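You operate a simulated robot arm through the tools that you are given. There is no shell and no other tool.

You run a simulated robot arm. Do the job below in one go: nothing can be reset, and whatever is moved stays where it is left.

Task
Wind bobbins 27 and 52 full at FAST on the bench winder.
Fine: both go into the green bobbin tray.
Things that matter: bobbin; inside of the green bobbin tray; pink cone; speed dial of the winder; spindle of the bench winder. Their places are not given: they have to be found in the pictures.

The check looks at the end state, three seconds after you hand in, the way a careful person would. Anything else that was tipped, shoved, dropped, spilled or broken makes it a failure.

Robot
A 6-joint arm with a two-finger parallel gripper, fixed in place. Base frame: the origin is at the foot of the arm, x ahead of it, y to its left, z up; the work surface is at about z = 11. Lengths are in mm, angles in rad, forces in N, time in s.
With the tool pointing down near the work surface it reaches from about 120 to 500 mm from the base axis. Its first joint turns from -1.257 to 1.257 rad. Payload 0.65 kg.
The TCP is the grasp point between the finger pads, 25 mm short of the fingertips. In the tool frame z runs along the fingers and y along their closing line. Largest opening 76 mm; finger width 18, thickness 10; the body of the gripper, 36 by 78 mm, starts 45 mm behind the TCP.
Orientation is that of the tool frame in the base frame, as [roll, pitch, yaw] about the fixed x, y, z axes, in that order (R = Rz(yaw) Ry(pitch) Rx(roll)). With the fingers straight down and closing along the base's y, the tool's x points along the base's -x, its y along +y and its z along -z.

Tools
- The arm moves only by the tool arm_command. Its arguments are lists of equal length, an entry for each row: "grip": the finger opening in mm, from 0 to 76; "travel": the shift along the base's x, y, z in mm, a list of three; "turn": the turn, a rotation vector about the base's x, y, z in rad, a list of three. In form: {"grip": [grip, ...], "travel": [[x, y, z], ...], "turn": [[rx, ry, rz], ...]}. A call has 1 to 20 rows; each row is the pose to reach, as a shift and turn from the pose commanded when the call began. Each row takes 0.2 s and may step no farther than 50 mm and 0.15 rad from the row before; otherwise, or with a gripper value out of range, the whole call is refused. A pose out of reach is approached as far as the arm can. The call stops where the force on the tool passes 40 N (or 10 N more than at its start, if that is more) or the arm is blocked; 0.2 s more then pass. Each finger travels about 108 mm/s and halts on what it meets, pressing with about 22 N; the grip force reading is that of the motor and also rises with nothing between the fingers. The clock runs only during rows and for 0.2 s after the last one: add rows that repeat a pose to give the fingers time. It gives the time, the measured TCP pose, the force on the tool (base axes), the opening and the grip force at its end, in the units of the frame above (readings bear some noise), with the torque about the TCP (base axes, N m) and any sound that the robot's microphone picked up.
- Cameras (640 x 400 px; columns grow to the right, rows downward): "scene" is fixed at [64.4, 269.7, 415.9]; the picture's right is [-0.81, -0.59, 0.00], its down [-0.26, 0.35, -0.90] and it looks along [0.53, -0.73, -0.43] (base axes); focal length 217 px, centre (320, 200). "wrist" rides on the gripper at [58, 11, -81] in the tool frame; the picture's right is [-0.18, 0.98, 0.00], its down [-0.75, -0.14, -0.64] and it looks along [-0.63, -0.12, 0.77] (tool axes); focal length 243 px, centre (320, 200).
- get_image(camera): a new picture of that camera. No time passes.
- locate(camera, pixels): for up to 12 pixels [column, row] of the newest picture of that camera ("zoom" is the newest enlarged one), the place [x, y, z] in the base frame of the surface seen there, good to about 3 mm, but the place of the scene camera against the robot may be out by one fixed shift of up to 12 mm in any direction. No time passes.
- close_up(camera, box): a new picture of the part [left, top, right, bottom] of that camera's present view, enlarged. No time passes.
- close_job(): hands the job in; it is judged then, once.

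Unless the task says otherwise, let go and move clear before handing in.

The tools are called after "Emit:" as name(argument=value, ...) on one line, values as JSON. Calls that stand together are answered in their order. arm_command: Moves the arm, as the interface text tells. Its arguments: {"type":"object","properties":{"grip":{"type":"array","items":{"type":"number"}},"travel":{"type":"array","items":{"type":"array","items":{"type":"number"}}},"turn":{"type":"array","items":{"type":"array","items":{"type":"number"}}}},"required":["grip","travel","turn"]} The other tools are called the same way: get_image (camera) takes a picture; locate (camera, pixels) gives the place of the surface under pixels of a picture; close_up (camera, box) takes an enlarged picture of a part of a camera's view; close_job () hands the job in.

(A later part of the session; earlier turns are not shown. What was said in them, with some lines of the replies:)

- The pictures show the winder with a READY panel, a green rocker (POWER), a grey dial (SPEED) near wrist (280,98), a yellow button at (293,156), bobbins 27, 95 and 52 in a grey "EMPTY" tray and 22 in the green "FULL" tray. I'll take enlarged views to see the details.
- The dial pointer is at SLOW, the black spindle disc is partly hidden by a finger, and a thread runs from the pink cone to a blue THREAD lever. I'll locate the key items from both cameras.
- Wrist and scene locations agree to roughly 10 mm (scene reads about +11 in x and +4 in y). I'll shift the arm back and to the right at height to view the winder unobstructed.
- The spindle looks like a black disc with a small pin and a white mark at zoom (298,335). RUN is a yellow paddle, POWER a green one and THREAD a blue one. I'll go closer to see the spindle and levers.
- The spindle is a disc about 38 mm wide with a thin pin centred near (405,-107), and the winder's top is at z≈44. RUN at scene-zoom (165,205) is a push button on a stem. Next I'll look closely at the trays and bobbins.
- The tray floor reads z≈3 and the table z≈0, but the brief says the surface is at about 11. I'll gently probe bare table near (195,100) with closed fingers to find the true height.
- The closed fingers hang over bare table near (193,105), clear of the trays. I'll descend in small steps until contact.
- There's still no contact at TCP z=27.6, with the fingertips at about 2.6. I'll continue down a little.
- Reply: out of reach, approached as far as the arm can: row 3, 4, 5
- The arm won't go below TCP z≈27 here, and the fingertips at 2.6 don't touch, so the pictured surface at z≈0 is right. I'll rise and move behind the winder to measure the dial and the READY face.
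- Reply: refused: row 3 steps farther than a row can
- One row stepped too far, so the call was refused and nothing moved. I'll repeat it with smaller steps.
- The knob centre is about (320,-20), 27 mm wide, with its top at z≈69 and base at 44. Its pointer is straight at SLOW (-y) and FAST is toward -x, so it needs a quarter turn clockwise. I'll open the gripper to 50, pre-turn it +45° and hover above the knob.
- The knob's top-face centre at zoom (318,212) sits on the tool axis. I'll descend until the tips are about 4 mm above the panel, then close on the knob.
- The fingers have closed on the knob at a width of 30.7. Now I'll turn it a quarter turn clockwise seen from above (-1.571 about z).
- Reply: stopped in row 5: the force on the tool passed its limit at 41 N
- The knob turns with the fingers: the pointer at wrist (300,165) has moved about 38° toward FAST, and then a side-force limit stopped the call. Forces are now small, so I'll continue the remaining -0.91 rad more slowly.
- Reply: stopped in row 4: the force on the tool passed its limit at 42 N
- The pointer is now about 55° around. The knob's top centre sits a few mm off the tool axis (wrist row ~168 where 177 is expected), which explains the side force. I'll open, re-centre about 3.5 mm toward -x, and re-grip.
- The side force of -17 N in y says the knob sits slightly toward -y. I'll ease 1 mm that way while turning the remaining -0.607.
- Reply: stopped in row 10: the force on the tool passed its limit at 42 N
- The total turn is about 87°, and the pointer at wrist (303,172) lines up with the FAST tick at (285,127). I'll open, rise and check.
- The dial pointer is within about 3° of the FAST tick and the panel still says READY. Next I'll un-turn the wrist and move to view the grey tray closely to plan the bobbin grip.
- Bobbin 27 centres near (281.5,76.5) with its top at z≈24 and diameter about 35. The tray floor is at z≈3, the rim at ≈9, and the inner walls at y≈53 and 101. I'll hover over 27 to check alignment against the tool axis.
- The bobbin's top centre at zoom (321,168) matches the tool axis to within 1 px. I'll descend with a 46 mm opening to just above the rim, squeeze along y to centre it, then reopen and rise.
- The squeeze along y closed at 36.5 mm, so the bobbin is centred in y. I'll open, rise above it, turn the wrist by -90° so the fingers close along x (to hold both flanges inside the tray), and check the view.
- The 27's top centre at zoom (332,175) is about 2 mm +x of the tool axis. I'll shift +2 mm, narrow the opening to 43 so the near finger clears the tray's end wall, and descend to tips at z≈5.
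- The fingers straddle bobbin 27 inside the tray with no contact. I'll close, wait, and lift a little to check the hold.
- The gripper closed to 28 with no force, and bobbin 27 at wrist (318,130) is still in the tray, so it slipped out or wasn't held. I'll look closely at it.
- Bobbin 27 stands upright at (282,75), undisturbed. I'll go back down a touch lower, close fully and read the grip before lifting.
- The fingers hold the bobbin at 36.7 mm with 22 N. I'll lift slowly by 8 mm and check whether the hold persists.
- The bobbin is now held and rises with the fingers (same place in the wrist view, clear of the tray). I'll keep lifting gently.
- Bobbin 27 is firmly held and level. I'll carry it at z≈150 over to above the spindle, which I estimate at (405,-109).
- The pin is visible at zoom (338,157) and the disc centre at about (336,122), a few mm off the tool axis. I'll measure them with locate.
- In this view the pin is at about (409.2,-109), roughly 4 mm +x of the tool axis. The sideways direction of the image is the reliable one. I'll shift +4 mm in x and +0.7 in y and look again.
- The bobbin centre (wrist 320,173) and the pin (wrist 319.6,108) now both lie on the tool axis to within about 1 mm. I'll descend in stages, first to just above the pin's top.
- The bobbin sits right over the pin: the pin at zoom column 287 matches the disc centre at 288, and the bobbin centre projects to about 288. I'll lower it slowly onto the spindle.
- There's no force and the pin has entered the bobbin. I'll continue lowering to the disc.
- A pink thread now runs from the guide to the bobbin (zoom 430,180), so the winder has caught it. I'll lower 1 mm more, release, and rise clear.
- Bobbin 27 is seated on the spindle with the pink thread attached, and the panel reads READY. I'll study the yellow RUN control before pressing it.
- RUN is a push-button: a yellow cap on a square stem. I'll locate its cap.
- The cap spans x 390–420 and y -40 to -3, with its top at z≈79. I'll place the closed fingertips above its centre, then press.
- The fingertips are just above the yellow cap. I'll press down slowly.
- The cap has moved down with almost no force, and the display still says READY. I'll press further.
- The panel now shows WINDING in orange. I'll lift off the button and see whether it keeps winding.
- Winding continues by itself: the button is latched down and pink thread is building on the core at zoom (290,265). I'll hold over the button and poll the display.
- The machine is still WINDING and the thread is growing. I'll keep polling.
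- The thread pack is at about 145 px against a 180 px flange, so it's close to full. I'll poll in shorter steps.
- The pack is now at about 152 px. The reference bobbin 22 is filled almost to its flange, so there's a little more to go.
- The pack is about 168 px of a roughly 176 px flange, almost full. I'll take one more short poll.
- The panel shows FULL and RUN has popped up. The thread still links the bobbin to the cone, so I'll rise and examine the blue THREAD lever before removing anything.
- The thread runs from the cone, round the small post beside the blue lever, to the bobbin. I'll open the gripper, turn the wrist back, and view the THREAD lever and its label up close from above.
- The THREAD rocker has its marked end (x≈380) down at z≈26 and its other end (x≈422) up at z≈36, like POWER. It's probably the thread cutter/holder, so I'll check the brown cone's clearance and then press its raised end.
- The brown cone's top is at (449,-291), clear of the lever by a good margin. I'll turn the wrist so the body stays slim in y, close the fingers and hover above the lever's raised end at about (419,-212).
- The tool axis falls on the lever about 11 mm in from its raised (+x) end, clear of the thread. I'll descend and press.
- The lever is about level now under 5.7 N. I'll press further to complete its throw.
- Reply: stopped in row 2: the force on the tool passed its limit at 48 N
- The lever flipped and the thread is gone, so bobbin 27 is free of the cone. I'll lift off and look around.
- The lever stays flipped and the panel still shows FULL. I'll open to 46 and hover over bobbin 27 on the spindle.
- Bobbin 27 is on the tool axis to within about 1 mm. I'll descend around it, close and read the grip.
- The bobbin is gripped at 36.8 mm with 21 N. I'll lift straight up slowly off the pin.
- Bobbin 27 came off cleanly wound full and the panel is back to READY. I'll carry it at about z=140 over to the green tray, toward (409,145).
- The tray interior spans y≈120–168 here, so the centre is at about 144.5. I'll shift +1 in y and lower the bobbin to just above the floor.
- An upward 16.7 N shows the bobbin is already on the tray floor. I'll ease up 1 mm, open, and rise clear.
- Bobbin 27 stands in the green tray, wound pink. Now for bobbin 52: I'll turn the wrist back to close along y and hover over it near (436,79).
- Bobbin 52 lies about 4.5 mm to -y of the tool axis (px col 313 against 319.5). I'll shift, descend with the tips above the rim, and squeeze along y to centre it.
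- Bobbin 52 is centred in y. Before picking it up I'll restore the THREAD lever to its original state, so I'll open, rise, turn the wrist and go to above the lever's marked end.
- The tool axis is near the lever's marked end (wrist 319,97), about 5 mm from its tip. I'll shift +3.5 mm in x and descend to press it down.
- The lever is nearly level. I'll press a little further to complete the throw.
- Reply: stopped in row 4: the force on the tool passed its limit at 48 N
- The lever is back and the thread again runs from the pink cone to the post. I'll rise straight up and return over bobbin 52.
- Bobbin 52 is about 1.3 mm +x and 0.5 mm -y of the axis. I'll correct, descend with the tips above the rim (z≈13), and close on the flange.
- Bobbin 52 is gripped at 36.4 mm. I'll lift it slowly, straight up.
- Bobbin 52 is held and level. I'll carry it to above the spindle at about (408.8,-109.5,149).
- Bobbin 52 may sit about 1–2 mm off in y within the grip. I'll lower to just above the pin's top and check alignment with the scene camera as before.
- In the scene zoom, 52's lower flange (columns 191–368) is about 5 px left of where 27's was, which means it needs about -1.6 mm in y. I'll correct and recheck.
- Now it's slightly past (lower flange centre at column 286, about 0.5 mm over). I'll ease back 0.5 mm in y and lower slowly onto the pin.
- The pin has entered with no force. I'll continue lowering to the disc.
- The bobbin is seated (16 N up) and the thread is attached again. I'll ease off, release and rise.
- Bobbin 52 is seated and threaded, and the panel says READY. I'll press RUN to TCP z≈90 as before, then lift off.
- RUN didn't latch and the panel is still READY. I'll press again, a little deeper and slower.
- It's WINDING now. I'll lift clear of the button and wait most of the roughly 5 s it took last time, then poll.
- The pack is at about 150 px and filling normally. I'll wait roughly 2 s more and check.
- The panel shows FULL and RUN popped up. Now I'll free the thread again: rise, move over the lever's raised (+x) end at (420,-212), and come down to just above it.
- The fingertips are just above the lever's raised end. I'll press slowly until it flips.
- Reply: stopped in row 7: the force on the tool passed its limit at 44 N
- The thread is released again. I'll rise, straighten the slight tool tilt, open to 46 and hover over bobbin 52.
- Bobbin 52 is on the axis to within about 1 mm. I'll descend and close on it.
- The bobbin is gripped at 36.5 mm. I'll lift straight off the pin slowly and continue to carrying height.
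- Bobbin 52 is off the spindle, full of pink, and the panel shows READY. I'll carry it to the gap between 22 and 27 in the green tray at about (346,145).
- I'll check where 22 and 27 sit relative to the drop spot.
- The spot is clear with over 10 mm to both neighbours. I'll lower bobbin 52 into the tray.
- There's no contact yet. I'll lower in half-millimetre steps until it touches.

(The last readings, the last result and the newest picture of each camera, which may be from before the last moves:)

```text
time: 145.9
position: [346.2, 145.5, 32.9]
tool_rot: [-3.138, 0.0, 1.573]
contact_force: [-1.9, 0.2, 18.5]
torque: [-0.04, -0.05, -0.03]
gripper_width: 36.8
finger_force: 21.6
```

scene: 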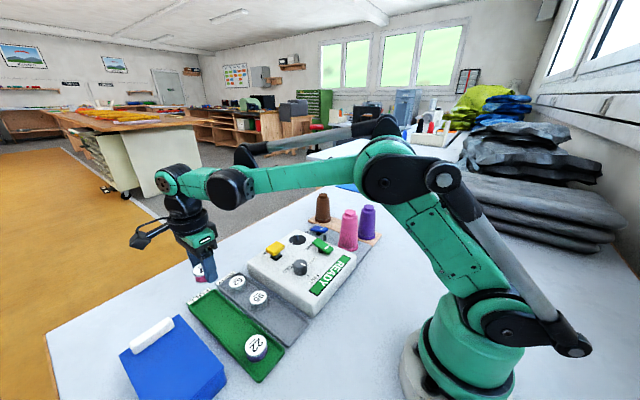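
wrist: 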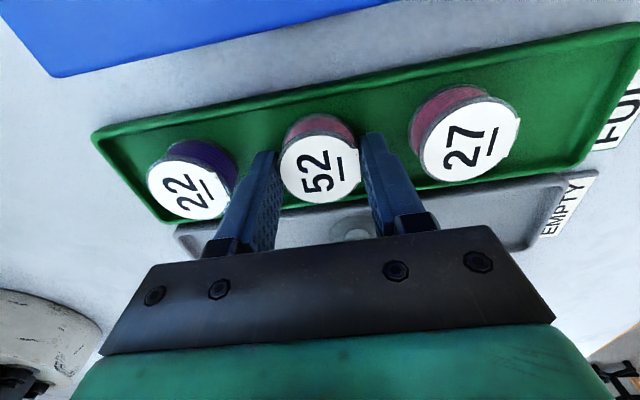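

Now 18.5 N upward shows it's on the floor. I'll ease up, open to 46 and rise clear.

Emit:
arm_command(grip=[15, 42, 46, 46, 46, 46, 46, 46, 46], travel=[[0, 0, 0.7], [0, 0, 0.7], [0, 0, 0.7], [0, 0, 0.7], [0, 0, 8], [0, 0, 22], [0, 0, 42], [0, 0, 70], [0, 0, 100]], turn=[[0, 0, 0], [0, 0, 0], [0, 0, 0], [0, 0, 0], [0, 0, 0], [0, 0, 0], [0, 0, 0], [0, 0, 0], [0, 0, 0]])

Emit:
get_image(camera="wrist")

Emit:
get_image(camera="scene")

Emit:
close_up(camera="scene", box=[180, 250, 300, 370])

```text
time: 147.9
position: [345.3, 147.1, 131.7]
tool_rot: [-3.139, 0.002, 1.572]
contact_force: [0.3, -0.2, -0.3]
torque: [-0.02, 0.04, 0.04]
gripper_width: 46.0
finger_force: 0.1
```

```text
taken
```

wrist: 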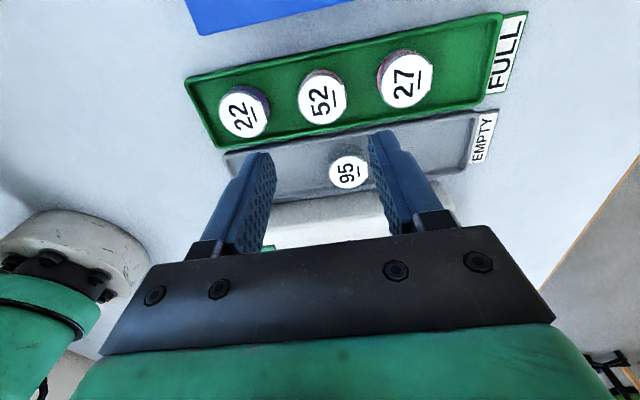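

```text
taken
```

scene: 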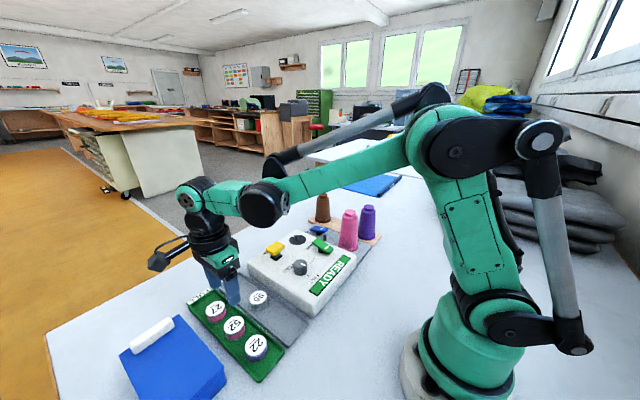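

```text
3.33 times, centred on (240, 310) of scene
```

zoom: 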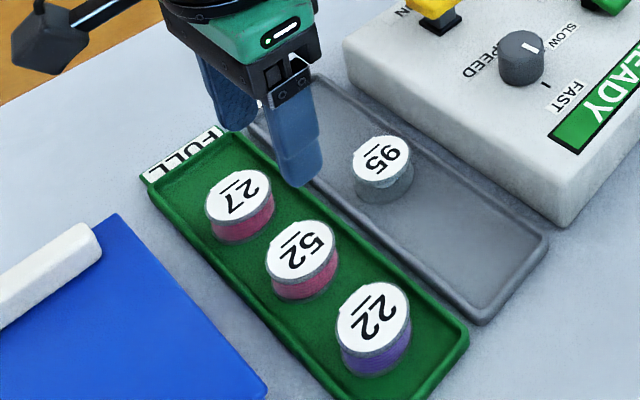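

Both wound bobbins stand in the green tray beside 22, and 95 is untouched. To leave the winder as found, I'll return the THREAD lever to its original position, approaching as I did before.

Emit:
arm_command(grip=[46, 30, 10, 0, 0, 0, 0, 0, 0, 0, 0, 0, 0, 0, 0, 0, 0, 0, 0, 0], travel=[[0, -5, 10], [2, -20, 18], [4, -40, 18], [6, -60, 18], [9, -80, 18], [11, -100, 18], [14, -120, 18], [16, -140, 18], [18, -160, 18], [20, -180, 18], [23, -200, 18], [25, -220, 18], [27, -240, 18], [30, -260, 18], [32, -280, 18], [34, -300, 18], [37, -320, 18], [39, -338, 18], [41, -350, 18], [41, -355.1, 18]], turn=[[0, 0, 0], [0, 0, 0], [0, 0, 0], [0, 0, 0], [0, 0, 0], [0, 0, 0], [0, 0, 0], [0, 0, 0], [0, 0, 0], [0, 0, 0], [0, 0, 0], [0, 0, 0], [0, 0, 0], [0, 0, 0], [0, 0, 0], [0, 0, 0], [0, 0, 0], [0, 0, 0], [0, 0, 0], [0, 0, 0]])

Emit:
get_image(camera="wrist")

Emit:
close_up(camera="scene", box=[270, 160, 370, 260])

```text
time: 152.1
position: [387.0, -211.3, 149.0]
tool_rot: [-3.14, 0.0, 1.571]
contact_force: [0.4, 0.9, -0.1]
torque: [-0.01, 0.0, 0.01]
gripper_width: 0.0
finger_force: 21.5
```

```text
taken
```

wrist: 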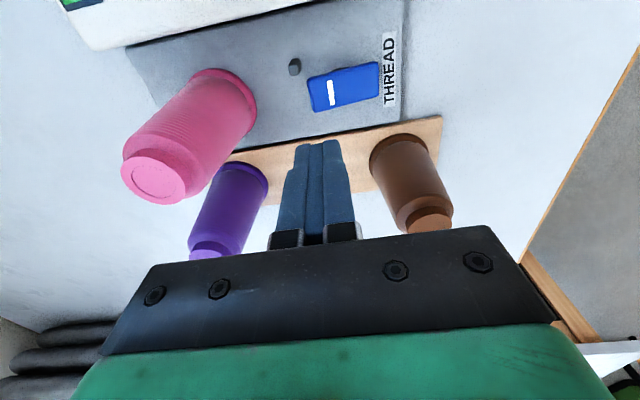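

```text
4.00 times, centred on (320, 210) of scene
```

zoom: 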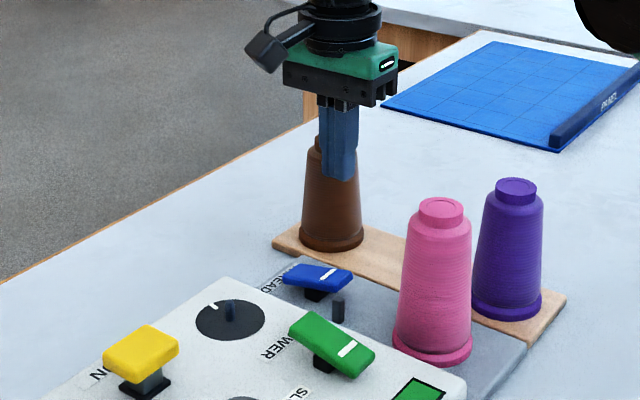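

The lever's marked end is about 2.5 mm +y of the axis. I'll correct, descend, and press gently.

Emit:
arm_command(grip=[0, 0, 0, 0, 0, 0, 0, 0, 0, 0, 0], travel=[[0, 2.5, -15], [0, 2.5, -35], [0, 2.5, -55], [0, 2.5, -70], [0, 2.5, -78], [0, 2.5, -83], [0, 2.5, -86], [0, 2.5, -89], [0, 2.5, -91], [0, 2.5, -92.5], [0, 2.5, -94]], turn=[[0, 0, 0], [0, 0, 0], [0, 0, 0], [0, 0, 0], [0, 0, 0], [0, 0, 0], [0, 0, 0], [0, 0, 0], [0, 0, 0], [0, 0, 0], [0, 0, 0]])

Emit:
close_up(camera="scene", box=[280, 180, 360, 260])

```text
time: 154.5
position: [388.3, -208.5, 56.3]
tool_rot: [-3.14, 0.0, 1.573]
contact_force: [0.9, 0.9, 2.1]
torque: [0.06, -0.01, -0.03]
gripper_width: 0.0
finger_force: 22.0
```

```text
5.00 times, centred on (320, 220) of scene
```

zoom: 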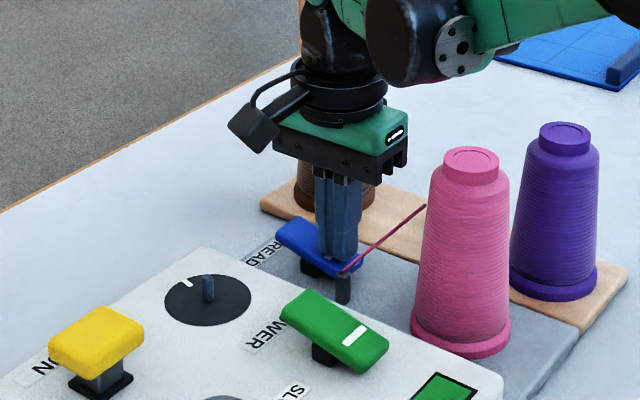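

The lever is back in its original position with the thread at the post. I'll rise straight up and withdraw to a clear pose for a final look.

Emit:
arm_command(grip=[0, 0, 0, 0, 0, 0, 10, 30, 50, 60, 60, 60, 60, 60], travel=[[0, 0, 8], [0, 0, 30], [0, 0, 60], [0, 0, 95], [0, 0, 130], [-5, 25, 150], [-15, 55, 160], [-30, 85, 165], [-45, 115, 165], [-60, 145, 165], [-75, 175, 165], [-90, 205, 165], [-100, 225, 165], [-105, 240, 165]], turn=[[0, 0, 0], [0, 0, 0], [0, 0, 0], [0, 0, 0], [0, 0, 0], [0, 0, 0.1], [0, 0, 0.22], [0, 0, 0.35], [0, 0, 0.48], [0, 0, 0.62], [0, 0, 0.76], [0, 0, 0.9], [0, 0, 1.04], [0, 0, 1.18]])

Emit:
get_image(camera="wrist")

Emit:
get_image(camera="scene")

Emit:
close_up(camera="scene", box=[180, 200, 380, 380])

```text
time: 157.5
position: [283.0, 30.9, 221.4]
tool_rot: [-3.14, 0.0, 2.758]
contact_force: [0.3, -0.6, 0.0]
torque: [-0.02, 0.0, 0.03]
gripper_width: 60.0
finger_force: 0.0
```

```text
taken
```

wrist: 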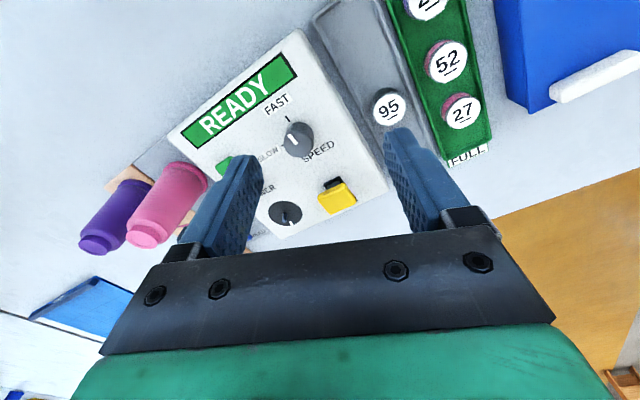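

```text
taken
```

scene: 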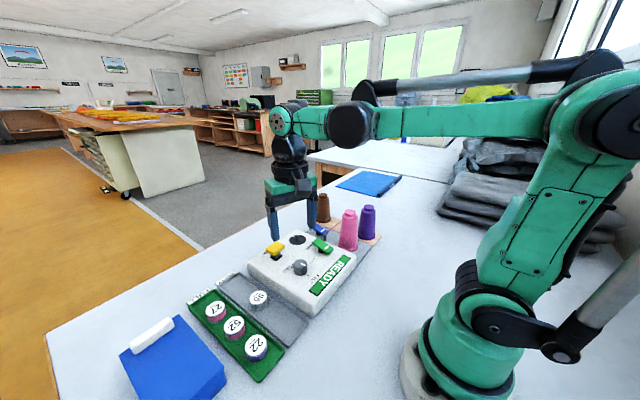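

```text
2.22 times, centred on (280, 290) of scene
```

zoom: 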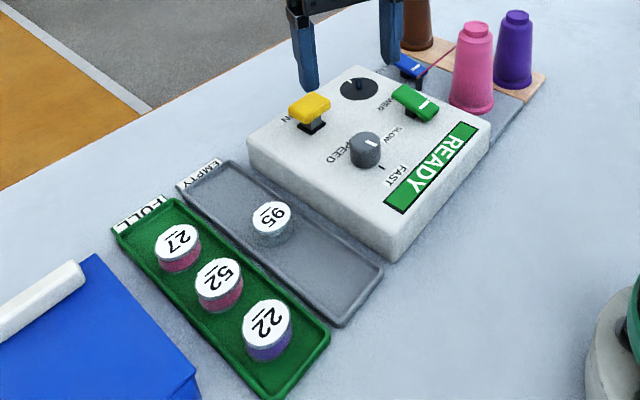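

All looks in place: 27, 52 and 22 are in the green tray, 95 in the grey one, and the cones are standing. One last check of the dial.

Emit:
close_up(camera="wrist", box=[250, 80, 350, 180])

Emit:
close_up(camera="wrist", box=[390, 0, 510, 170])

```text
4.00 times, centred on (300, 130) of wrist
```

zoom: 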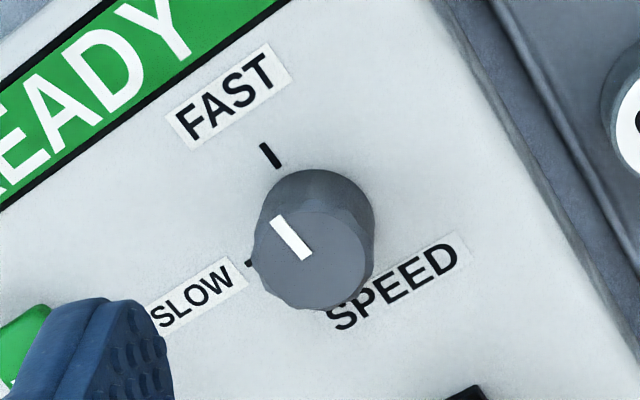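

```text
2.35 times, centred on (450, 85) of wrist
```

zoom: 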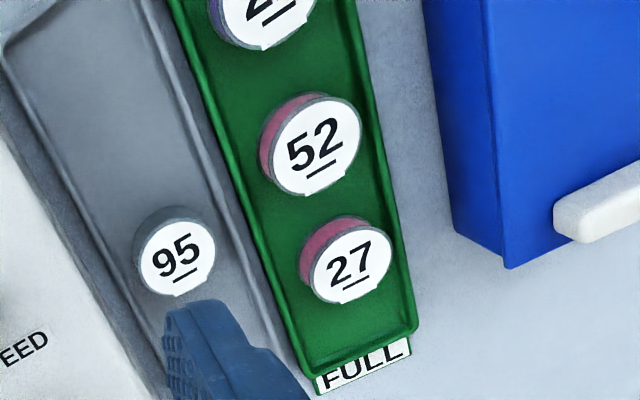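

The dial pointer at zoom (290,238) is parallel to the FAST tick. Bobbins 27 and 52 stand full of pink thread in the green tray, the display reads READY, and the arm is clear, so I'm handing in.

Emit:
close_job()

```text
The job is handed in.
```

I wound bobbins 27 and 52 full on the bench winder with the speed dial at FAST. Both now stand in the green tray next to 22, filled with pink thread from the cone that was already threaded. I've handed the job in and haven't seen the check's result.

- **Dial:** the pointer is within about 3° of the FAST mark.
- **Winding:** the panel showed FULL for each bobbin before I took it off.
- **THREAD lever:** I flipped it to free each full bobbin from the cone. Afterwards I returned it to where it was, with the thread back at its post.
- **First grip on 27:** the fingers slipped off on the first lift. The bobbin stayed upright in the tray, and the second lift held.
- **Everything else:** bobbin 95, the other cones and the POWER switch look undisturbed. The arm is clear of the bench, and the panel reads READY.
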